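You operate a simulated robot arm through the tools that you are given. There is no shell and no other tool.

You are at the controls of a simulated robot arm. One attempt, no reset.

## Task
Press the brass bushing flush into the blue pulley.
Fine: use the green press; slide back out, pulley back in its place.

Only the result counts: the job must be done as asked and must still hold three seconds after the hand-in. Knocking over, shifting, dropping, spilling or breaking anything else fails it.

## Robot
A 6-joint arm with a two-finger parallel gripper, fixed in place. Base frame: the origin is at the foot of the arm, x ahead of it, y to its left, z up; the work surface is at about z = 0. Readings come in cm, degrees, newtons and seconds.
With the tool pointing down near the work surface it reaches from about 24 to 58 cm from the base axis. Its first joint turns from -166.0 to 166.0 degrees. Payload 1.5 kg.
Tool frame: the origin (TCP) lies between the finger pads and is the grasp point; the fingertips stand 3 cm ahead of it; z points along the fingers, y is the line along which they close. The gripper opens to 8 cm. The fingers are 1.7 cm wide and 1.2 cm thick; the gripper's body (4 by 8.2 cm) begins 8 cm behind the TCP.
Orientation is that of the tool frame in the base frame, as a unit quaternion [w, x, y, z]. With the fingers straight down and closing along the base's y, the tool's x points along the base's -x, its y along +y and its z along -z.

## Interface
- The arm moves only by the tool drive_tool. Its argument "increments" is a list of rows, each an object of numbers (a shift or turn left out is 0, a gripper value left out holds the last): "gripper": the opening, from 0 (shut) to 1 (fully open); "dx", "dy", "dz": the shift along the tool's x, y, z in units of 150 mm (1.0 is 150 mm); "wx", "wy", "wz": the turn, a rotation vector about the tool's x, y, z in units of 45 degrees (1.0 is 45 degrees). In form: [{"gripper": .., "dx": .., "dy": .., "dz": .., "wx": .., "wy": .., "wz": ..}, ...]. A call has 1 to 20 rows; each row is the pose to reach, as a shift and turn from the pose commanded when the call began, along the tool's axes at that moment. A call with a number of a shift or a turn outside -1 to 1 is refused whole. Each row takes 0.2 s and may step no farther than 5 cm and 8.6 degrees from the row before; otherwise, or with a gripper value out of range, the whole call is refused. A pose out of reach is approached as far as the arm can. The call stops where the force on the tool passes 90 N (or 10 N more than at its start, if that is more) or the arm is blocked; 0.2 s more then pass. The fingers move at their own pace (about 7.2 cm/s each) and stop on an object; they squeeze with about 34 N. The grip force told is the motor's: it shows also when the fingers shut on nothing. Time passes only in rows, and 0.2 s behind the last, so rows that repeat a pose let the fingers close. The reply holds the time, the measured pose of the TCP, the force on the tool along the base axes, the opening and the grip force, in the units named above and with some noise, with the torque about the TCP (base axes, N m) and any sound that the robot's microphone picked up.
- Cameras (640 x 400 px; columns grow to the right, rows downward): "scene" is fixed at [5.16, -65.05, 57.1]; the picture's right is [0.90, -0.44, 0.00], its down [-0.17, -0.35, -0.92] and it looks along [0.41, 0.83, -0.39] (base axes); focal length 359 px, centre (320, 200). "wrist" rides on the gripper at [7.2, -0.7, -12.2] in the tool frame; the picture's right is [0.09, 1.00, 0.00], its down [-0.84, 0.08, -0.54] and it looks along [-0.54, 0.05, 0.84] (tool axes); focal length 238 px, centre (320, 200).
- capture(camera): a new picture of that camera. No time passes.
- probe_pixels(camera, pixels): there is no depth. For up to 12 entries [column, row, z] of the newest picture of that camera ("zoom" is the newest enlarged one), the place [x, y] in the base frame at which the ray of that pixel passes the height z, good to about 0.2 cm. No time passes.
- zoom(camera, box): a new picture of the part [left, top, right, bottom] of that camera's present view, enlarged. No time passes.
- sign_off(): hands the job in; it is judged then, once.

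Leave the gripper open and the arm clear of the work at the hand-in unless told otherwise.

The tools are called after "Emit:" as a command line: name --argument value ..., lists and objects as JSON in quotes. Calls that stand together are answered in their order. drive_tool: Moves the arm, as the interface text tells. Its arguments: {"type":"object","properties":{"increments":{"type":"array","items":{"type":"object","properties":{"gripper":{"type":"number"},"dx":{"type":"number"},"dy":{"type":"number"},"dz":{"type":"number"},"wx":{"type":"number"},"wy":{"type":"number"},"wz":{"type":"number"}}}}},"required":["increments"]} The other tools are called the same way: capture (camera) takes a picture; probe_pixels (camera, pixels) gives the place at which the rays of pixels pass given heights; zoom (camera, box) takes an enlarged picture of a part of a camera's view; sign_off () hands the job in.

At the start:

```text
clock: 0.0
tool_pos: [29.86, 23.24, 35.47]
tool_rot: [0.0, 0.0, 1.0, 0.0]
force: [0.1, -0.8, 0.4]
moment: [-0.02, 0.0, 0.01]
grip_width: 7.99
grasp_force: 0.1
```

scene: 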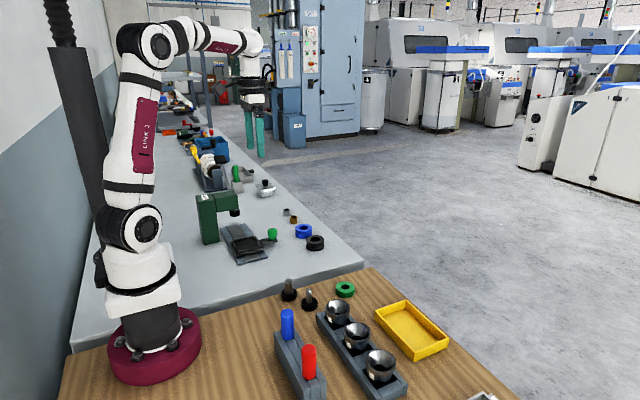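
wrist: 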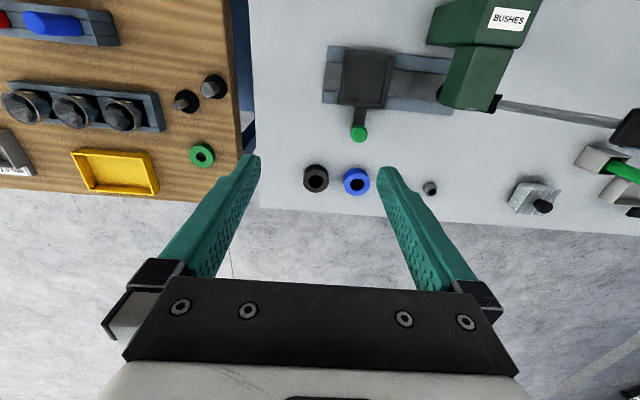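

I see a green press with a slide and a green knob near scene px (230,225), blue and black pulleys near (303,231) and (315,243), and small bushings near (290,215). I'll look closer with enlarged pictures from both cameras.

Emit:
zoom --camera "scene" --box '[180, 170, 340, 270]'

Emit:
zoom --camera "wrist" --box '[290, 0, 640, 220]'

```text
4.00 times, centred on (260, 220) of scene
```

zoom: 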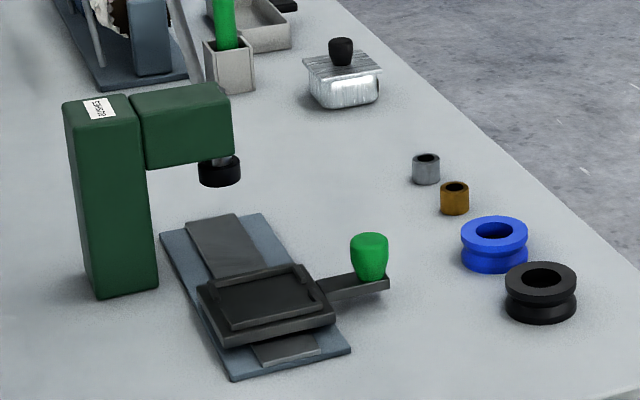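

```text
1.82 times, centred on (465, 110) of wrist
```

zoom: 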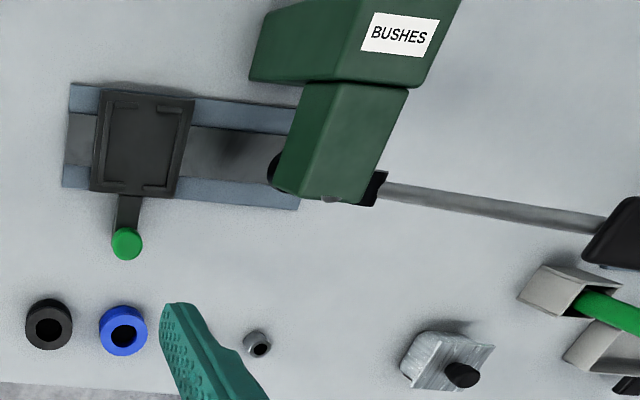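

Next I'll turn these pixels into positions: in the scene zoom the pulley, bushings, knob and carriage, and in the wrist zoom the same things plus the lever-like rod ending near (625,240).

Emit:
zoom --camera "scene" --box '[180, 170, 340, 270]'

Emit:
probe_pixels --camera "scene" --pixels '[[303.5, 228, 2], [303.5, 236, 0], [293.5, 216.5, 2], [286.5, 209, 2], [315, 240, 2], [272, 232, 4], [246, 246, 2], [234, 212, 5], [210, 243, 0], [237, 264, 0], [267, 257, 0], [222, 229, 0]]'

Emit:
probe_pixels --camera "wrist" --pixels '[[356, 183, 2], [316, 178, 2], [430, 189, 2], [358, 134, 5], [365, 78, 3], [328, 45, 0], [323, 104, 0], [632, 130, 5], [500, 103, 5], [470, 95, 20], [438, 44, 0], [640, 0, 0]]'

Emit:
zoom --camera "scene" --box '[150, 80, 300, 200]'

Emit:
zoom --camera "scene" --box '[190, 180, 290, 270]'

```text
4.00 times, centred on (260, 220) of scene
```

zoom: 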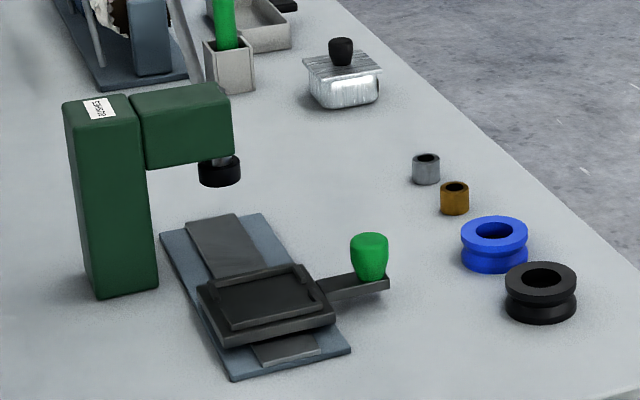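

```text
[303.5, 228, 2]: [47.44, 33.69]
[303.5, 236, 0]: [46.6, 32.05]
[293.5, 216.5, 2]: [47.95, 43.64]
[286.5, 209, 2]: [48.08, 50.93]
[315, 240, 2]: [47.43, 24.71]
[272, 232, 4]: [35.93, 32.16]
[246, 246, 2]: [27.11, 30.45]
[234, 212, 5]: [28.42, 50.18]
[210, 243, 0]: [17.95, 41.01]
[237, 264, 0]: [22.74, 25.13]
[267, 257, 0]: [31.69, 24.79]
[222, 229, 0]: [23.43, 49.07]
```

```text
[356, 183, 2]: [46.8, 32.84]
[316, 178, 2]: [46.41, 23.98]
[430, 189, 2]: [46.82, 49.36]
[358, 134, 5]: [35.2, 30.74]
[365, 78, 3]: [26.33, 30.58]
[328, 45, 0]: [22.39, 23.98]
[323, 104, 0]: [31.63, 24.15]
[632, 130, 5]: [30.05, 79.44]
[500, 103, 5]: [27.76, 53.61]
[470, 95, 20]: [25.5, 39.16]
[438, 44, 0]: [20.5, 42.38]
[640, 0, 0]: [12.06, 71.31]
```

```text
3.33 times, centred on (225, 140) of scene
```

zoom: 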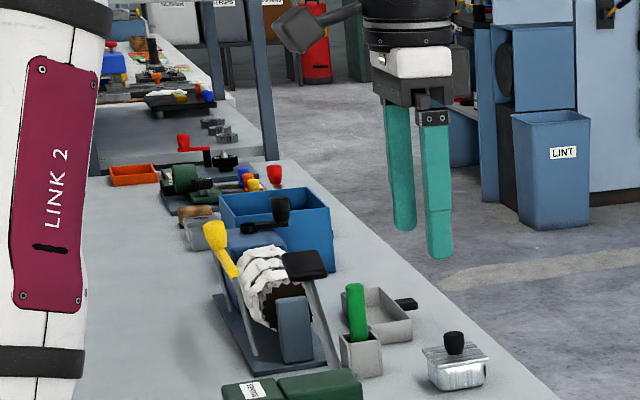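

```text
4.44 times, centred on (240, 225) of scene
```

zoom: 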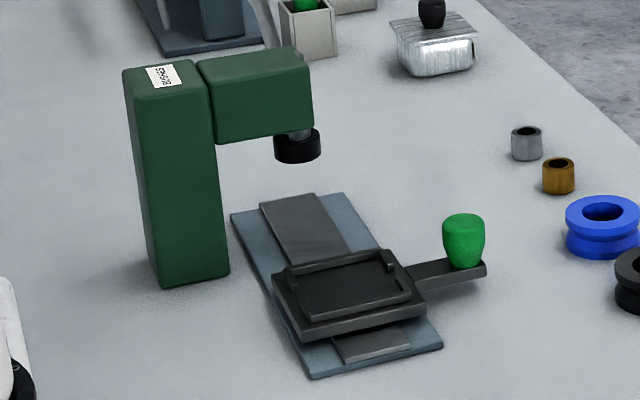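

The rod belongs to another machine farther back (y > 60), so the press has only its ram head and its slide with the green knob. I'll zoom hard on the carriage, pulleys/bushings and press head to see how they work.

Emit:
zoom --camera "scene" --box '[225, 225, 285, 265]'

Emit:
zoom --camera "scene" --box '[275, 200, 335, 255]'

Emit:
zoom --camera "scene" --box '[190, 185, 250, 250]'

Emit:
zoom --camera "wrist" --box '[300, 30, 460, 210]'

```text
10.00 times, centred on (255, 245) of scene
```

zoom: 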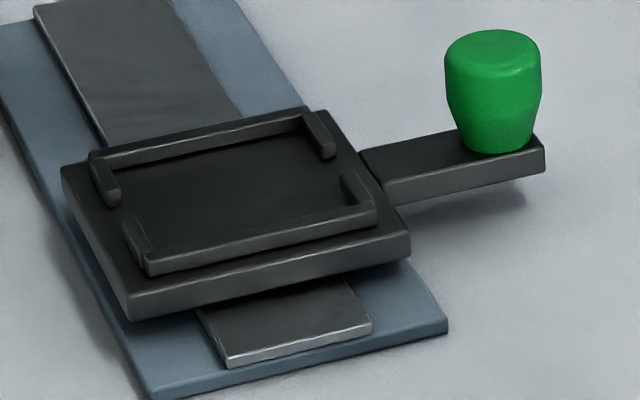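

```text
7.27 times, centred on (305, 228) of scene
```

zoom: 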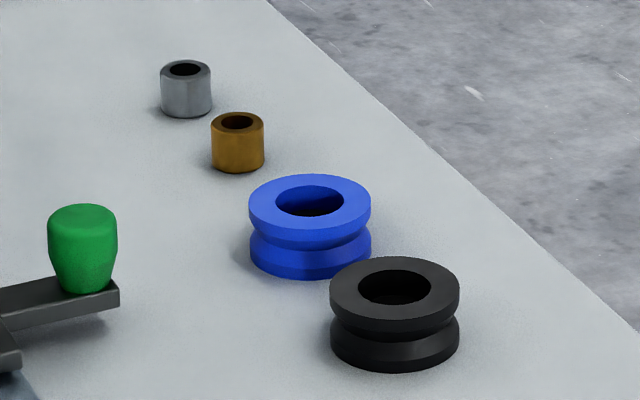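

```text
6.15 times, centred on (220, 218) of scene
```

zoom: 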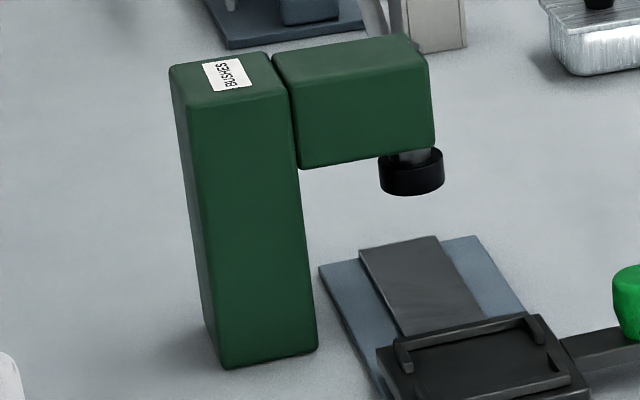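

```text
2.22 times, centred on (380, 120) of wrist
```

zoom: 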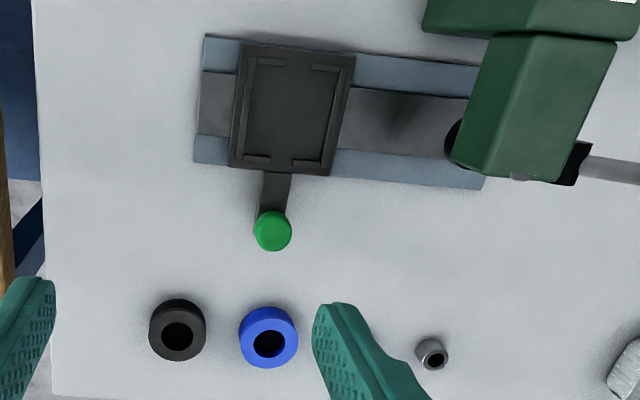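

The slide carriage holds a low-walled rectangular nest, and the press is about 16 cm tall with the ram above the slide's far end. I'll turn the tool about 40° to point outward and move over the near side of the pulleys, staying high, to see the pulley bore and brass bushing better.

Emit:
drive_tool --increments '[{"gripper": 1, "dx": -0.068, "dy": 0.065, "dz": 0.11, "wz": -0.15}, {"dx": -0.136, "dy": 0.13, "dz": 0.22, "wz": -0.3}, {"dx": -0.204, "dy": 0.195, "dz": 0.33, "wz": -0.45}, {"dx": -0.272, "dy": 0.26, "dz": 0.44, "wz": -0.6}, {"dx": -0.34, "dy": 0.325, "dz": 0.55, "wz": -0.75}, {"dx": -0.407, "dy": 0.387, "dz": 0.667, "wz": -0.9}, {"dx": -0.407, "dy": 0.387, "dz": 0.667, "wz": -0.9}]'

Emit:
capture --camera "wrist"

Emit:
capture --camera "scene"

```text
clock: 1.6
tool_pos: [35.93, 29.09, 25.52]
tool_rot: [0.0, -0.346, 0.938, 0.0]
force: [0.1, -0.2, 0.6]
moment: [0.02, -0.03, -0.03]
grip_width: 8.0
grasp_force: 0.0
```

```text
taken
```

wrist: 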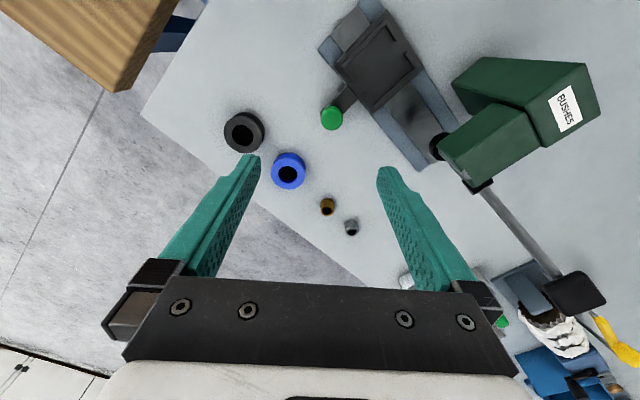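

```text
taken
```

scene: 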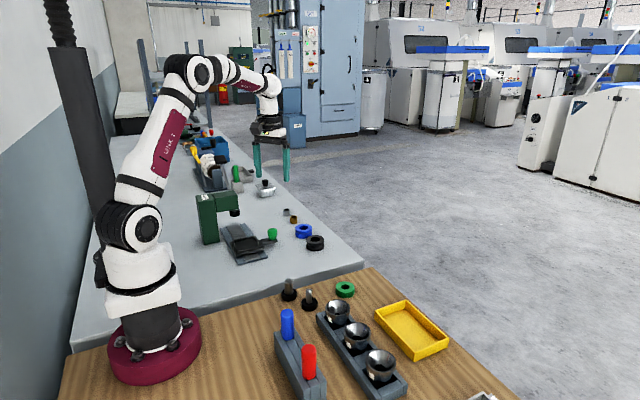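

The turn worked, and both the brass bushing at wrist px (327,207) and the blue pulley at (288,171) are now visible. I'll zoom on them and read positions from the rays.

Emit:
zoom --camera "wrist" --box '[220, 100, 380, 240]'

Emit:
zoom --camera "wrist" --box '[300, 0, 460, 150]'

Emit:
probe_pixels --camera "wrist" --pixels '[[288, 171, 2.6], [243, 131, 2.6], [327, 207, 2], [351, 227, 2], [331, 118, 5], [378, 62, 3]]'

```text
2.86 times, centred on (300, 170) of wrist
```

zoom: 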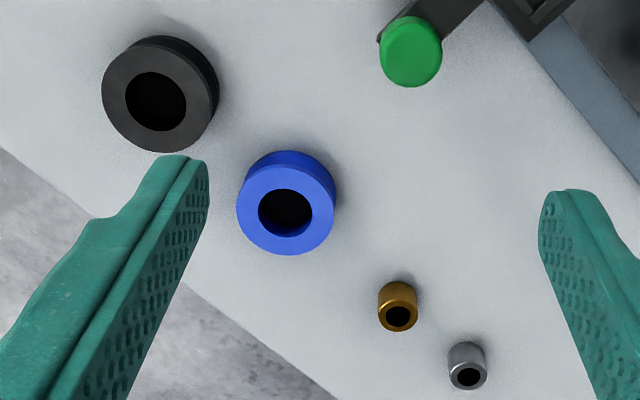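

```text
2.67 times, centred on (380, 75) of wrist
```

zoom: 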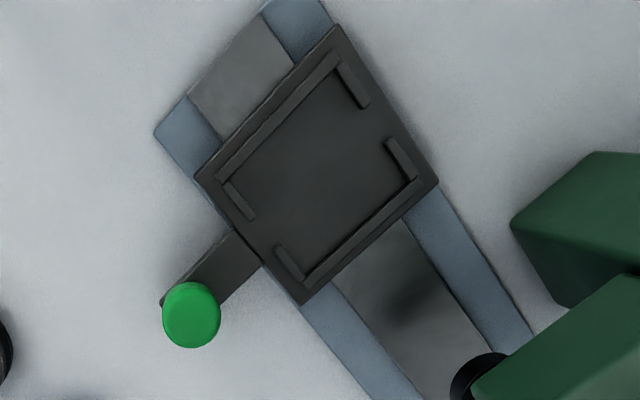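

```text
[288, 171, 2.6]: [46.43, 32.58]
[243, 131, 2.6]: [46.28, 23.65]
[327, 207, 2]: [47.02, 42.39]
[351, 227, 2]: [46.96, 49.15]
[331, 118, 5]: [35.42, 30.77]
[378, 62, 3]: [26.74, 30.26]
```

I'll take stronger zooms on the blue pulley's bore and the brass bushing to judge their fit and exact centres.

Emit:
zoom --camera "wrist" --box '[264, 155, 312, 185]'

Emit:
zoom --camera "wrist" --box '[311, 194, 367, 239]'

Emit:
zoom --camera "scene" --box '[288, 218, 320, 242]'

Emit:
zoom --camera "scene" --box '[280, 204, 304, 226]'

```text
13.33 times, centred on (288, 170) of wrist
```

zoom: 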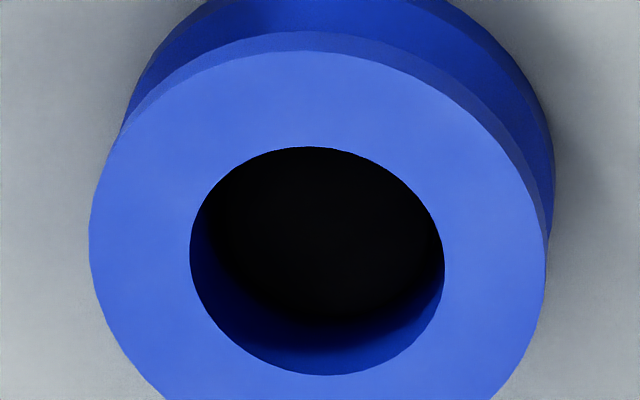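

```text
8.89 times, centred on (339, 216) of wrist
```

zoom: 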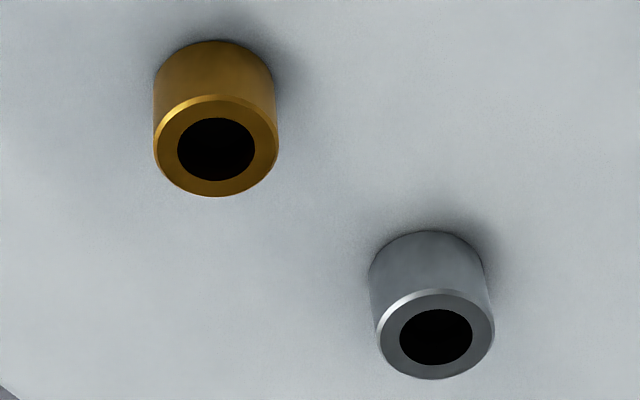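

```text
16.00 times, centred on (304, 230) of scene
```

zoom: 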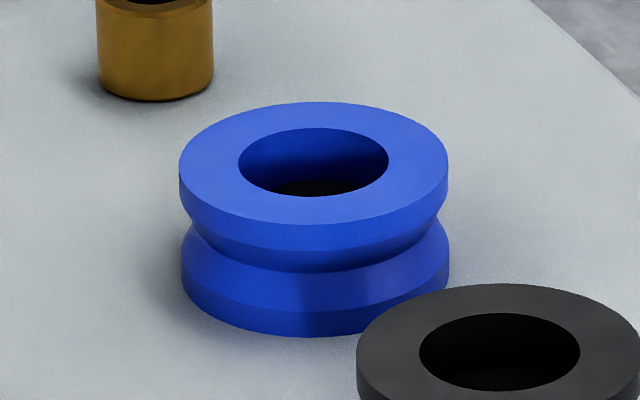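

```text
16.00 times, centred on (292, 215) of scene
```

zoom: 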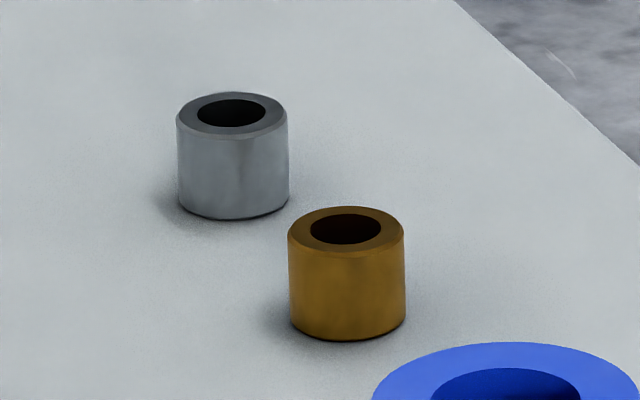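

I'll triangulate: pulley bore centre at wrist (287.9,174.7) / scene (303.6,227.7), brass top centre at wrist zoom (216,149) → (327.3,210.3) / scene zoom (346,230) → (293.6,216.9).

Emit:
probe_pixels --camera "wrist" --pixels '[[287.9, 174.7, 2], [287.9, 174.7, 3], [327.3, 210.3, 2], [327.3, 210.3, 3], [351.8, 231.1, 2], [351.8, 231.1, 3]]'

Emit:
probe_pixels --camera "scene" --pixels '[[303.6, 227.7, 2], [303.6, 227.7, 3], [293.6, 216.9, 2], [293.6, 216.9, 3]]'

```text
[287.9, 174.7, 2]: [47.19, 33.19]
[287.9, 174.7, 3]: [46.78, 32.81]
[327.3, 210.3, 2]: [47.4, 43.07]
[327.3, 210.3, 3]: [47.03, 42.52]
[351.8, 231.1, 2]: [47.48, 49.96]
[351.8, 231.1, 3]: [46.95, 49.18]
```

```text
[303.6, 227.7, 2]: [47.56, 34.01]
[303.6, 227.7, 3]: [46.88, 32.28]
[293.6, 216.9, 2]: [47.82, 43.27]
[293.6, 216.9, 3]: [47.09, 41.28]
```

The pulley's centre comes out near (47.0, 33.0) with its top at z≈2.6, and the brass bushing near (47.5, 43.0) with its top at z≈2.1. Next I'll triangulate the carriage's top corners: (+x,−y) at wrist (333.9,66.8) / scene (264,248.5), and (−x,+y) at wrist (424.2,69.4) / scene (229.2,242).

Emit:
zoom --camera "wrist" --box '[320, 10, 440, 120]'

Emit:
zoom --camera "wrist" --box '[410, 90, 500, 200]'

Emit:
probe_pixels --camera "wrist" --pixels '[[333.9, 66.8, 2], [333.9, 66.8, 3], [424.2, 69.4, 2], [424.2, 69.4, 3], [386.3, 9.4, 2], [373.6, 113.6, 2]]'

Emit:
probe_pixels --camera "scene" --pixels '[[264, 248.5, 2], [264, 248.5, 3], [229.2, 242, 2], [229.2, 242, 3]]'

```text
3.64 times, centred on (380, 65) of wrist
```

zoom: 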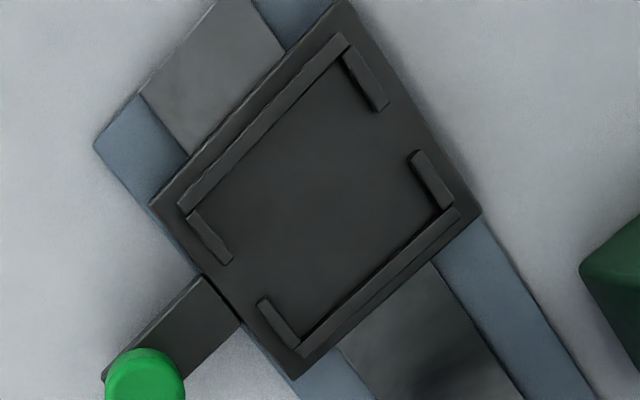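

```text
3.64 times, centred on (455, 145) of wrist
```

zoom: 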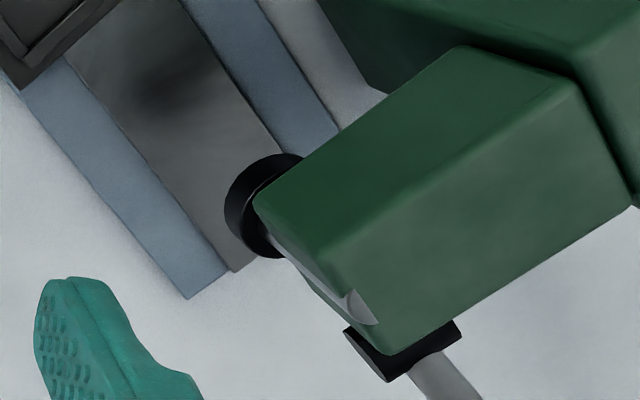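

```text
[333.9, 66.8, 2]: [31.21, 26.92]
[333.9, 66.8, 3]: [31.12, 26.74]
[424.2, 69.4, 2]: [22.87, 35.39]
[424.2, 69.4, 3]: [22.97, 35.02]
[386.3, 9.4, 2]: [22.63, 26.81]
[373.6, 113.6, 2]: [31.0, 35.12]
```

```text
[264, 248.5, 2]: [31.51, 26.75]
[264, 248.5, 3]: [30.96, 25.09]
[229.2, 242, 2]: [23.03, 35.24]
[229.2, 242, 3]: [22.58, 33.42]
```

The carriage spans x 22.8–31.2 and y 26.9–35.3 (centre about (27.0, 31.05)), with its top at z≈2. Next I'll probe the nest's inner wall edges and the ram disc.

Emit:
probe_pixels --camera "wrist" --pixels '[[364.9, 45.7, 2.5], [395.1, 84.2, 2.5], [355.8, 82, 2.5], [364, 92.5, 2.5], [396.5, 40.2, 2.5], [405.3, 52.6, 2.5], [445.4, 146.4, 7], [445.4, 146.4, 9], [419.3, 172, 0], [478, 200, 7]]'

Emit:
probe_pixels --camera "scene" --pixels '[[235, 215, 7], [235, 215, 9], [235, 215, 8]]'

Emit:
zoom --camera "scene" --box '[215, 195, 255, 225]'

```text
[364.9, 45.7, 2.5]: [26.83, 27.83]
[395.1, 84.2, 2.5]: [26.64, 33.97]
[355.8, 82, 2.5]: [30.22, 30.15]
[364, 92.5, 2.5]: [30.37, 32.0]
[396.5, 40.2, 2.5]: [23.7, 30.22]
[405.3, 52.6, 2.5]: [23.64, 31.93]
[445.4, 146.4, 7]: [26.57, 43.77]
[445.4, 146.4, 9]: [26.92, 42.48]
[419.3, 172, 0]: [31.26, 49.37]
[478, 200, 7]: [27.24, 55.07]
```

```text
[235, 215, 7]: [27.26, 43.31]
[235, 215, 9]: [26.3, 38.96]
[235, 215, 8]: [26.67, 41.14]
```

```text
13.33 times, centred on (235, 210) of scene
```

zoom: 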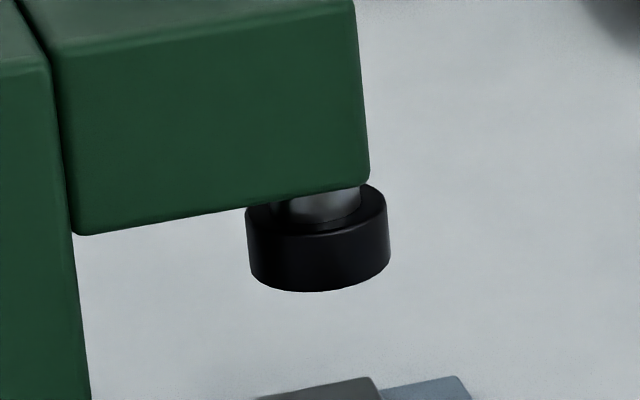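

The nest's inside spans x 23.7–30.3 and y 27.9–34.0, centred at about (27.0, 31.0), with low 0.5 cm rims, and the ram sits near (27, 43.5) with its underside at about z 6.5–7. Next I'll hover the open gripper above the blue pulley at TCP (47.0, 33.0, 12) to check alignment and reach.

Emit:
drive_tool --increments '[{"gripper": 1, "dx": -0.146, "dy": -0.056, "dz": 0.18}, {"dx": -0.292, "dy": -0.112, "dz": 0.36}, {"dx": -0.438, "dy": -0.168, "dz": 0.54}, {"dx": -0.585, "dy": -0.225, "dz": 0.72}, {"dx": -0.7307, "dy": -0.2807, "dz": 0.9013}, {"dx": -0.7307, "dy": -0.2807, "dz": 0.9013}]'

Emit:
capture --camera "wrist"

Emit:
capture --camera "scene"

```text
clock: 3.0
tool_pos: [47.1, 33.05, 12.07]
tool_rot: [0.0, -0.346, 0.938, 0.0]
force: [-0.5, -1.1, 0.5]
moment: [0.03, -0.01, 0.02]
grip_width: 7.98
grasp_force: 0.0
```

```text
taken
```

wrist: 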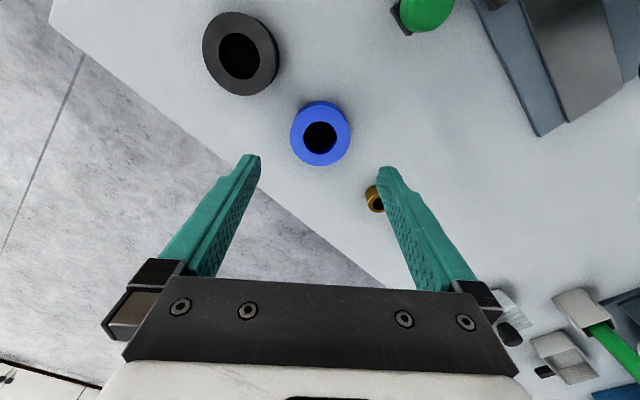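

```text
taken
```

scene: 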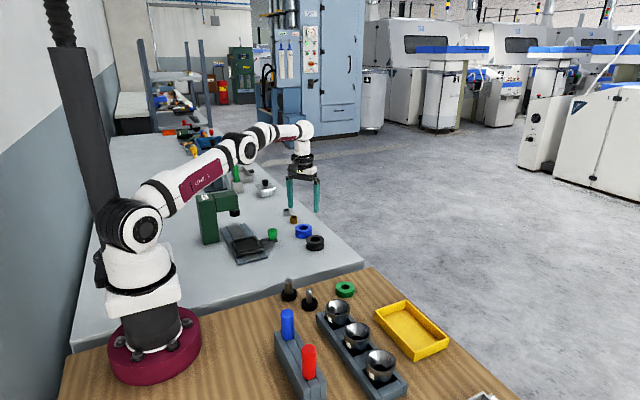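

The gripper is above the pulley and the pose was reached. I'll zoom to get the pulley centre again from this closer view.

Emit:
zoom --camera "wrist" --box '[280, 92, 360, 172]'

Emit:
probe_pixels --camera "wrist" --pixels '[[319.7, 137.5, 2.6], [239, 56, 2.6], [376, 200, 2.1]]'

```text
5.00 times, centred on (320, 132) of wrist
```

zoom: 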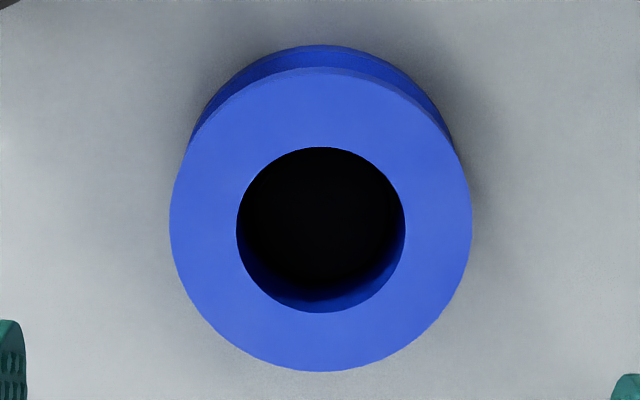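

```text
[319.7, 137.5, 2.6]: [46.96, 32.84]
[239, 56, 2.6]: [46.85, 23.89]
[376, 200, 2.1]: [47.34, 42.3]
```

The pulley centre is at about (47.0, 32.87), which I record as "its place". I'll lower until the fingertips are 0.9 cm above the table (TCP z 3.9) with the fingers open.

Emit:
drive_tool --increments '[{"gripper": 1, "dx": 0.009, "dy": -0.0055, "dz": 0.18}, {"dx": 0.009, "dy": -0.0055, "dz": 0.36}, {"dx": 0.009, "dy": -0.0055, "dz": 0.48}, {"dx": 0.009, "dy": -0.0055, "dz": 0.54}, {"dx": 0.009, "dy": -0.0055, "dz": 0.54}]'

Emit:
capture --camera "wrist"

Emit:
zoom --camera "scene" --box '[270, 190, 340, 255]'

```text
clock: 4.2
tool_pos: [46.91, 32.91, 3.84]
tool_rot: [0.001, -0.346, 0.938, 0.0]
force: [0.1, -0.4, -0.1]
moment: [0.01, 0.02, 0.0]
grip_width: 7.98
grasp_force: 0.0
```

```text
taken
```

wrist: 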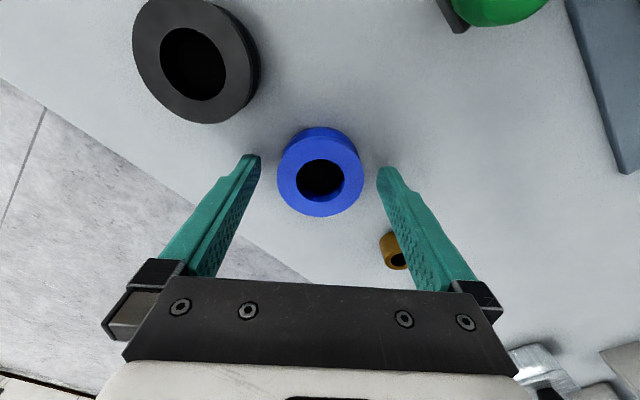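

```text
6.15 times, centred on (305, 222) of scene
```

zoom: 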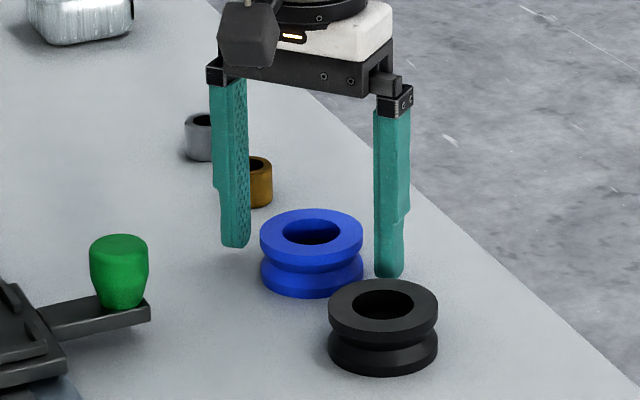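

The pulley sits between the fingers with clearance both sides, bore centre at about (320.5,178.5). I'll probe it for a last position check, then close.

Emit:
zoom --camera "wrist" --box '[270, 120, 370, 220]'

Emit:
probe_pixels --camera "wrist" --pixels '[[320.5, 179, 2.6], [320.5, 179, 2.4], [396, 259, 2.1], [194, 65, 2.6]]'

```text
4.00 times, centred on (320, 170) of wrist
```

zoom: 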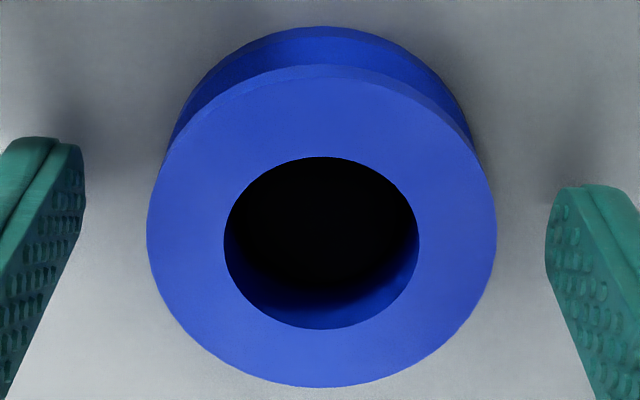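

```text
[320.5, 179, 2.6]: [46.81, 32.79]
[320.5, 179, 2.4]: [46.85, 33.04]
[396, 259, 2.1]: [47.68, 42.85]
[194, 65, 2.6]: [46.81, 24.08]
```

The bore centre reads (46.9, 32.9), matching the TCP, so I'll close on the pulley and wait for the fingers.

Emit:
drive_tool --increments '[{"gripper": 0}, {"gripper": 0}, {"gripper": 0}, {"gripper": 0}, {"gripper": 0}]'

Emit:
zoom --camera "wrist" --box '[240, 100, 400, 220]'

```text
clock: 5.4
tool_pos: [46.93, 33.03, 3.87]
tool_rot: [0.0, -0.346, 0.938, 0.0]
force: [0.1, 0.3, 0.9]
moment: [-0.03, -0.04, 0.02]
grip_width: 5.52
grasp_force: 33.8
```

```text
3.33 times, centred on (320, 160) of wrist
```

zoom: 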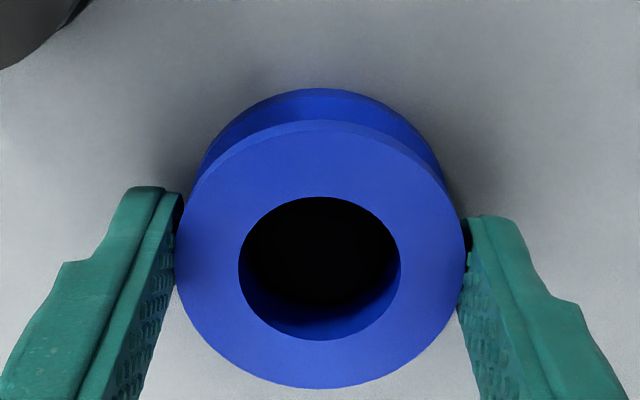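

The grip holds at 5.52 cm with 33.8 N. I'll lift 10 cm and carry the pulley halfway toward the carriage, well above the knob (top about z 6).

Emit:
drive_tool --increments '[{"gripper": 0, "dz": -0.08}, {"dz": -0.25}, {"dz": -0.45}, {"dz": -0.667}, {"dx": 0.18, "dy": 0.13, "dz": -0.667}, {"dx": 0.36, "dy": 0.26, "dz": -0.667}, {"dx": 0.546, "dy": 0.385, "dz": -0.667}, {"dx": 0.546, "dy": 0.385, "dz": -0.667}]'

Emit:
capture --camera "wrist"

Emit:
capture --camera "scene"

```text
clock: 7.2
tool_pos: [36.9, 32.04, 13.88]
tool_rot: [0.0, -0.346, 0.938, 0.001]
force: [0.3, 0.3, -3.0]
moment: [-0.01, 0.04, -0.01]
grip_width: 5.5
grasp_force: 34.3
```

```text
taken
```

wrist: 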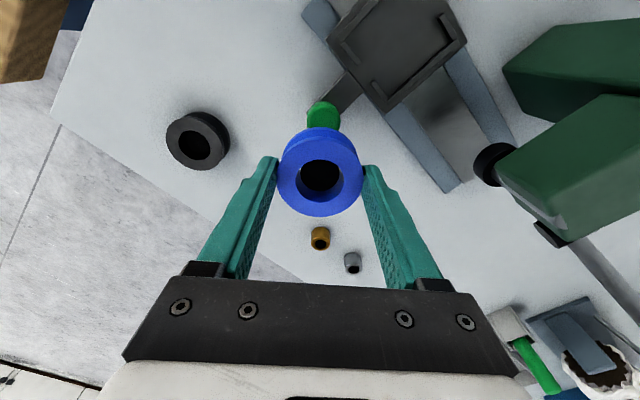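

```text
taken
```

scene: 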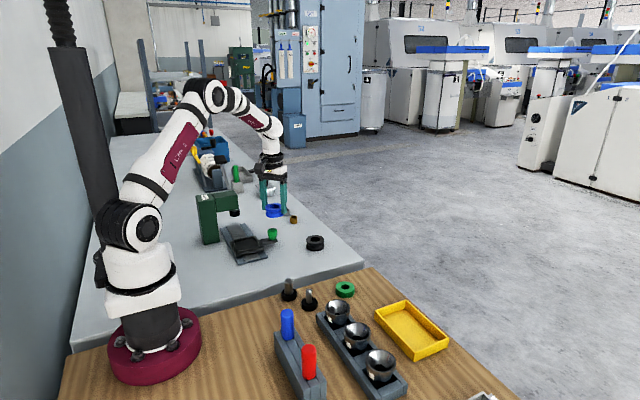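

The pulley is held level (about 3 N weight). The nest is in view near wrist px (400,55), so I'll zoom to refine its centre before placing.

Emit:
zoom --camera "wrist" --box '[320, 0, 480, 120]'

```text
3.33 times, centred on (400, 60) of wrist
```

zoom: 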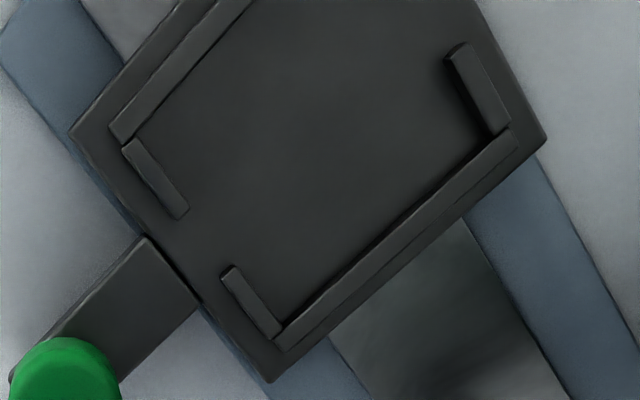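

I'll probe the nest's inner edges in this zoom: the +y wall foot at (300,292),(450,172), the −y wall top inner edge at (135,135),(200,62), and the x-returns.

Emit:
probe_pixels --camera "zoom" --pixels '[[300, 290, 2.0], [450, 165, 2.0], [135, 137, 2.5], [200, 65, 2.5], [188, 208, 2.5], [140, 142, 2.5], [236, 266, 2.5], [282, 328, 2.5], [487, 128, 2.0], [450, 62, 2.0], [68, 130, 2.0], [548, 143, 2.0]]'

```text
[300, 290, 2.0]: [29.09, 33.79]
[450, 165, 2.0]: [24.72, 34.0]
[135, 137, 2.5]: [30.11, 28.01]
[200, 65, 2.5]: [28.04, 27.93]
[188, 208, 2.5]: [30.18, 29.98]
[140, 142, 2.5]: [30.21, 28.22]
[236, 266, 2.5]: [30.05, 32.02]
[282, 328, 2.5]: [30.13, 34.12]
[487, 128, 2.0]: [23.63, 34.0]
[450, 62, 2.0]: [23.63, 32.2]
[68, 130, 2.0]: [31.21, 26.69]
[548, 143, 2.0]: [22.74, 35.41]
```

The nest centre refines to (26.95, 31.0), with an opening of about 6.0 × 6.5 cm against the pulley's 5.5 cm. I'll carry the pulley above it and lower to TCP z 7, so its underside is about 0.5 cm above the rims, then check.

Emit:
drive_tool --increments '[{"gripper": 0, "dx": 0.137, "dy": 0.0955}, {"dx": 0.274, "dy": 0.191}, {"dx": 0.411, "dy": 0.2866}, {"dx": 0.5485, "dy": 0.3822}, {"dx": 0.5485, "dy": 0.3822, "dz": 0.15}, {"dx": 0.5485, "dy": 0.3822, "dz": 0.3}, {"dx": 0.5485, "dy": 0.3822, "dz": 0.4}, {"dx": 0.5485, "dy": 0.3822, "dz": 0.458}, {"dx": 0.5485, "dy": 0.3822, "dz": 0.458}]'

Emit:
capture --camera "wrist"

Emit:
zoom --camera "scene" --box '[205, 195, 295, 270]'

```text
clock: 9.2
tool_pos: [27.06, 31.08, 6.85]
tool_rot: [0.001, -0.346, 0.938, 0.0]
force: [-1.0, -0.3, -2.9]
moment: [0.0, 0.02, 0.02]
grip_width: 5.52
grasp_force: 33.4
```

```text
taken
```

wrist: 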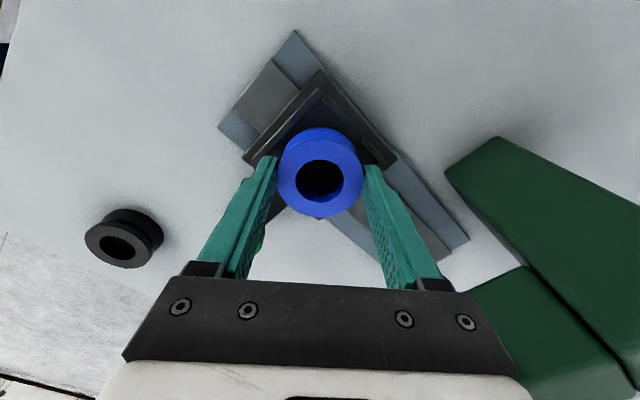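

```text
5.33 times, centred on (250, 232) of scene
```

zoom: 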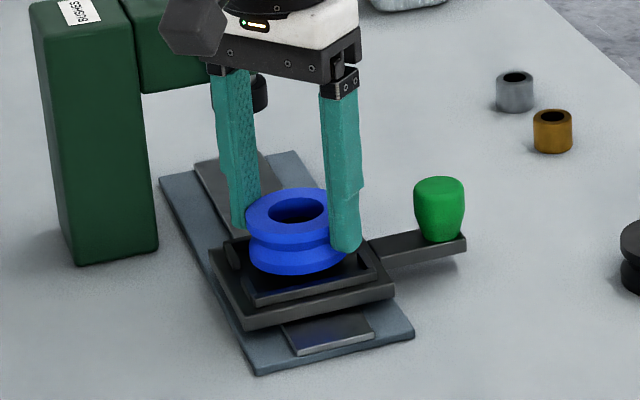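

The pulley hovers centred over the nest. I'll lower it slowly about 0.95 cm and read the vertical force to see when it seats.

Emit:
drive_tool --increments '[{"gripper": 0, "dz": 0.025}, {"dz": 0.045}, {"dz": 0.06}, {"dz": 0.063}, {"dz": 0.063}]'

Emit:
zoom --camera "scene" --box '[225, 215, 285, 260]'

Emit:
zoom --camera "wrist" --box '[230, 50, 410, 220]'

```text
clock: 10.4
tool_pos: [27.08, 31.09, 6.19]
tool_rot: [0.001, -0.346, 0.938, 0.0]
force: [-2.9, -0.2, 13.3]
moment: [-0.31, -0.1, -0.06]
grip_width: 5.53
grasp_force: 34.9
```

```text
8.89 times, centred on (255, 238) of scene
```

zoom: 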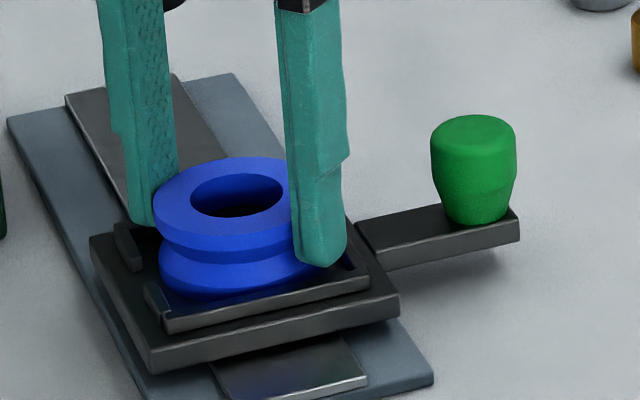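

```text
2.35 times, centred on (320, 135) of wrist
```

zoom: 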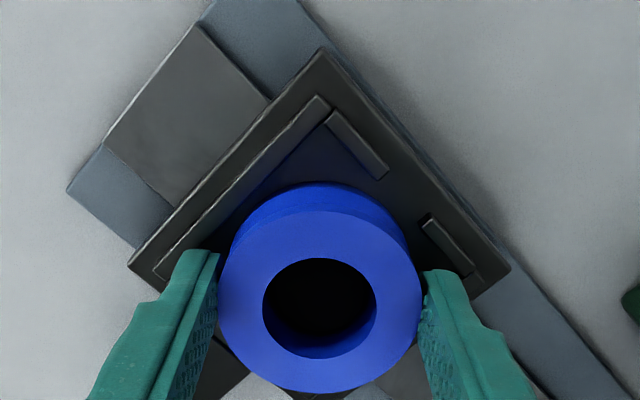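

There's a contact of about 16 N at TCP z 6.19, slightly on the −y side, which is a bit higher than I expected for the nest floor. I'll look closely before releasing anything.

Emit:
zoom --camera "scene" --box '[232, 228, 268, 254]'

Emit:
zoom --camera "wrist" --box '[270, 80, 370, 150]'

```text
15.38 times, centred on (250, 241) of scene
```

zoom: 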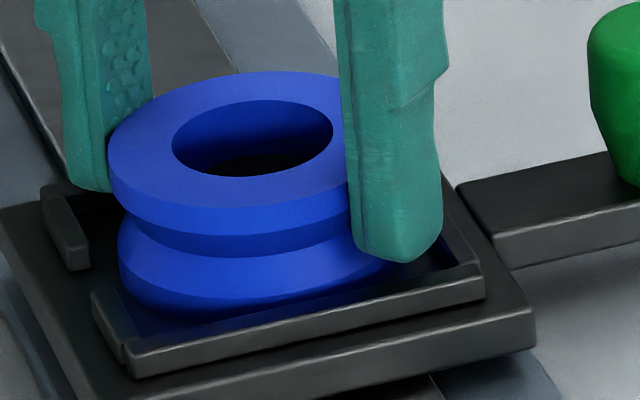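

```text
5.71 times, centred on (320, 115) of wrist
```

zoom: 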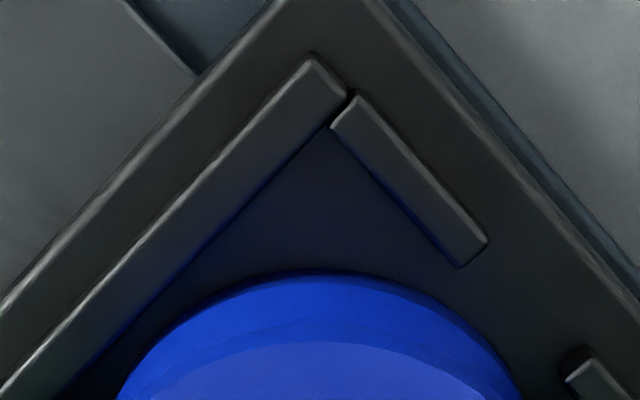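

The pulley looks level and its lower flange is inside the rims, so the contact is probably the nest floor. I'll ease off 0.1 cm and open the fingers in place.

Emit:
drive_tool --increments '[{"gripper": 0, "dz": -0.006}, {"gripper": 0, "dz": -0.006}, {"gripper": 0.78, "dz": -0.006}, {"gripper": 0.9, "dz": -0.006}, {"gripper": 1.0, "dz": -0.006}, {"gripper": 1.0, "dz": -0.006}]'

Emit:
zoom --camera "scene" --box '[225, 215, 285, 260]'

Emit:
capture --camera "wrist"

```text
clock: 11.8
tool_pos: [26.96, 30.84, 6.13]
tool_rot: [0.0, -0.345, 0.938, 0.0]
force: [0.4, 0.5, 0.4]
moment: [-0.02, 0.0, 0.01]
grip_width: 8.01
grasp_force: 0.0
```

```text
8.89 times, centred on (255, 238) of scene
```

zoom: 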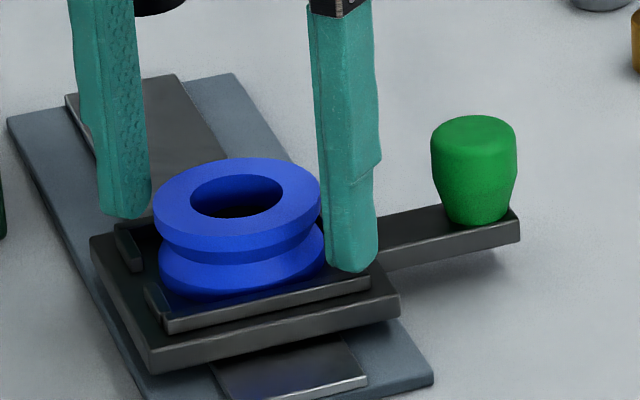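

```text
taken
```

wrist: 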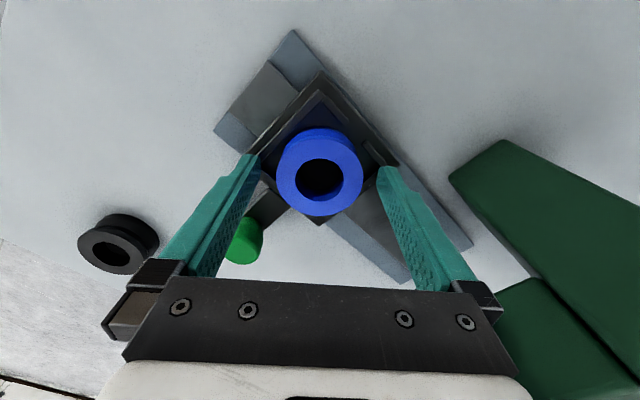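

The pulley stayed put when released. I'll go straight up 8 cm and look at how it sits in the nest.

Emit:
drive_tool --increments '[{"gripper": 1, "dz": -0.1}, {"dz": -0.3}, {"dz": -0.54}, {"dz": -0.54}]'

Emit:
zoom --camera "wrist" --box '[250, 70, 390, 180]'

Emit:
zoom --camera "scene" --box '[225, 220, 275, 260]'

```text
clock: 12.8
tool_pos: [27.1, 30.91, 14.38]
tool_rot: [0.0, -0.346, 0.938, 0.0]
force: [0.2, 0.9, 0.5]
moment: [-0.02, 0.0, -0.02]
grip_width: 8.01
grasp_force: 0.1
```

```text
3.64 times, centred on (320, 125) of wrist
```

zoom: 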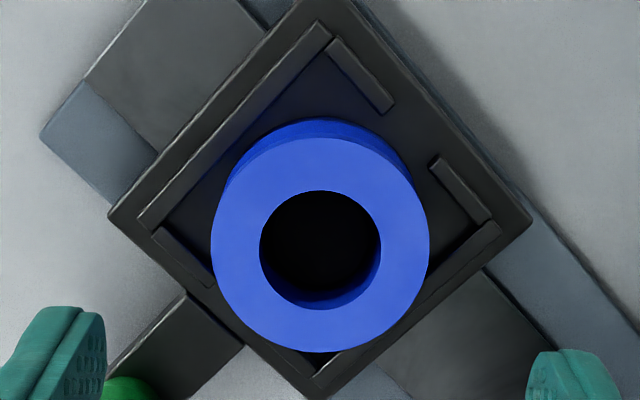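

```text
10.00 times, centred on (250, 240) of scene
```

zoom: 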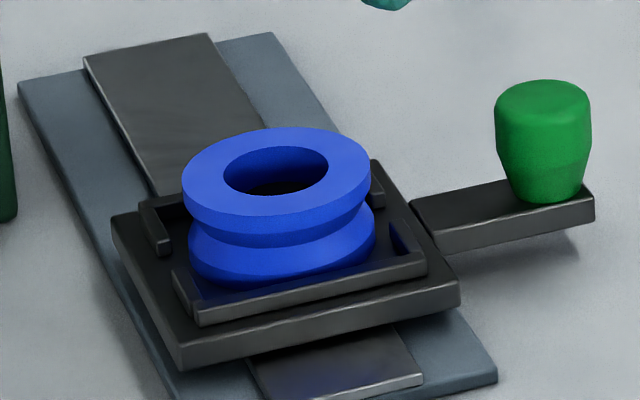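

The pulley sits in the nest inside the rims. I'll triangulate its bore centre: wrist px (320,138.2), scene px (245.5,237.1).

Emit:
probe_pixels --camera "wrist" --pixels '[[320, 138.2, 4.6], [320, 138.2, 5.0], [320, 138.2, 4.2]]'

Emit:
probe_pixels --camera "scene" --pixels '[[245.5, 237.1, 4.6], [245.5, 237.1, 5.0], [245.5, 237.1, 4.2]]'

```text
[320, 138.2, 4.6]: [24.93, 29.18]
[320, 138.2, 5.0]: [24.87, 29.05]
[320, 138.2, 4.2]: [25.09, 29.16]
```

```text
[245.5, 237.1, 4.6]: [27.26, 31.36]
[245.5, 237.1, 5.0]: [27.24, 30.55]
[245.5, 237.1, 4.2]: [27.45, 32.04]
```

The wrist probe used the older picture, so I'll take a fresh one and repeat.

Emit:
capture --camera "wrist"

Emit:
probe_pixels --camera "wrist" --pixels '[[320, 138.2, 4.6], [320, 138.2, 4.8], [320, 138.2, 5.0]]'

```text
taken
```

wrist: 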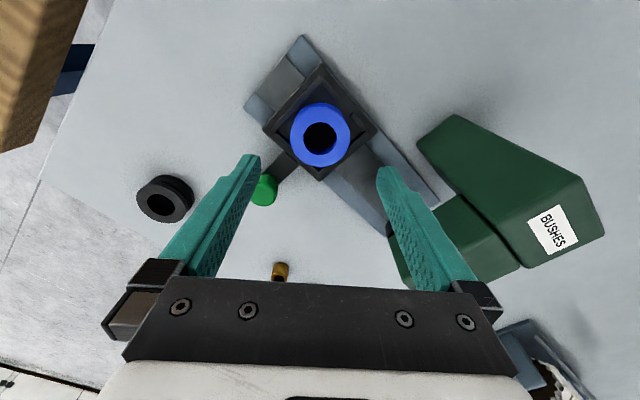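

```text
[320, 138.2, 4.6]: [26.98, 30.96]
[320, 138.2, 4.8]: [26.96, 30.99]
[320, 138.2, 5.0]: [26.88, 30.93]
```

The pulley sits at (26.95, 30.97) with its top at z≈4.8. Next is the brass bushing at (47.5, 43.0), 64 cm out, so I'll need to tilt the fingers outward. First I'll rise above the press height and travel outward.

Emit:
drive_tool --increments '[{"gripper": 1, "dz": -0.18}, {"dz": -0.36}, {"dz": -0.533}, {"dx": -0.25, "dy": -0.047, "dz": -0.533}, {"dx": -0.5, "dy": -0.094, "dz": -0.533}, {"gripper": 0.65, "dx": -0.75, "dy": -0.14, "dz": -0.533}, {"dx": -0.75, "dy": -0.14, "dz": -0.533}]'

Emit:
capture --camera "wrist"

```text
clock: 14.4
tool_pos: [36.88, 36.76, 22.17]
tool_rot: [0.0, -0.346, 0.938, 0.0]
force: [-0.4, 1.1, 0.8]
moment: [0.0, 0.01, -0.02]
grip_width: 5.19
grasp_force: 0.2
```

```text
taken
```

wrist: 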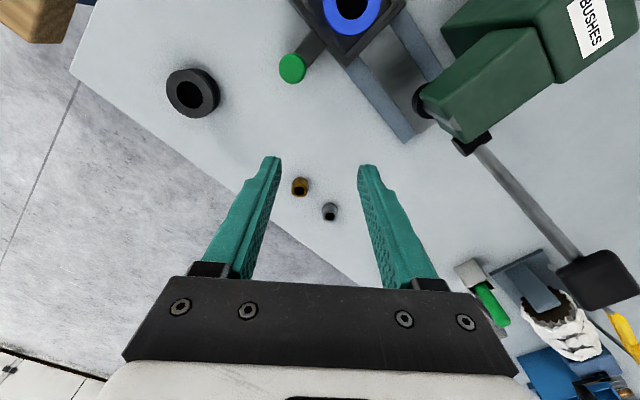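

From here the brass bushing is at about (300,188) and the grey one at (330,213). I'll zoom in to refine the brass centre.

Emit:
zoom --camera "wrist" --box '[285, 172, 345, 222]'

```text
8.00 times, centred on (315, 197) of wrist
```

zoom: 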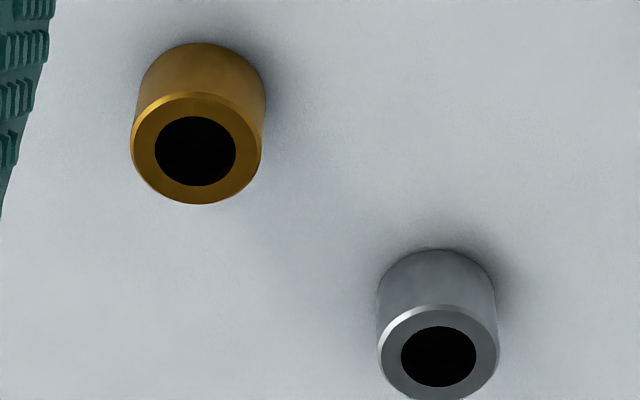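

The brass hole centre is at zoom (195,151) and the grey hole centre at (438,357); I'll probe both at z≈2.1.

Emit:
probe_pixels --camera "zoom" --pixels '[[195, 151, 2.0], [195, 151, 2.2], [438, 357, 2.0], [438, 357, 2.2]]'

```text
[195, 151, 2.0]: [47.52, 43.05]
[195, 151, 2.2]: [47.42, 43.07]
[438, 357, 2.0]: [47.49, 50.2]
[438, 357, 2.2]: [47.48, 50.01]
```

The brass bushing is at (47.48, 43.05). I'll move to a hover 8 cm above the grasp pose with a 25° outward tilt and check that the arm reaches it.

Emit:
drive_tool --increments '[{"gripper": 0.65, "dx": -0.1485, "dy": -0.0267, "dz": 0.1387, "wy": -0.1111}, {"dx": -0.297, "dy": -0.0534, "dz": 0.2773, "wy": -0.2222}, {"dx": -0.4455, "dy": -0.0801, "dz": 0.416, "wy": -0.3333}, {"dx": -0.594, "dy": -0.1068, "dz": 0.5546, "wy": -0.4444}, {"dx": -0.7425, "dy": -0.1335, "dz": 0.6933, "wy": -0.5556}, {"dx": -0.7425, "dy": -0.1335, "dz": 0.6933, "wy": -0.5556}]'

Emit:
capture --camera "wrist"

Emit:
capture --camera "scene"

```text
clock: 15.8
tool_pos: [46.59, 42.38, 11.86]
tool_rot: [0.204, -0.337, 0.916, 0.075]
force: [0.6, 0.2, -0.6]
moment: [-0.03, -0.01, 0.0]
grip_width: 5.19
grasp_force: 0.1
```

```text
taken
```

wrist: 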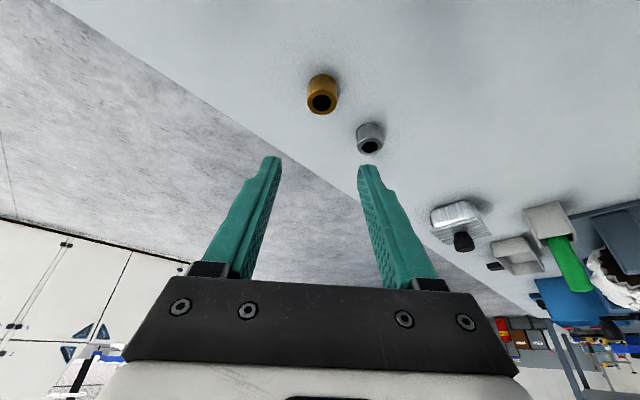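

```text
taken
```

scene: 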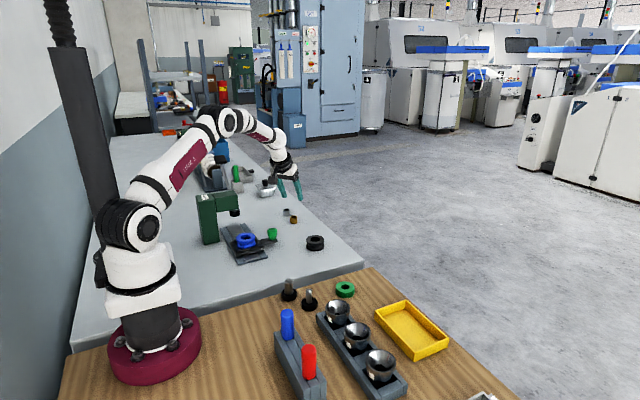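

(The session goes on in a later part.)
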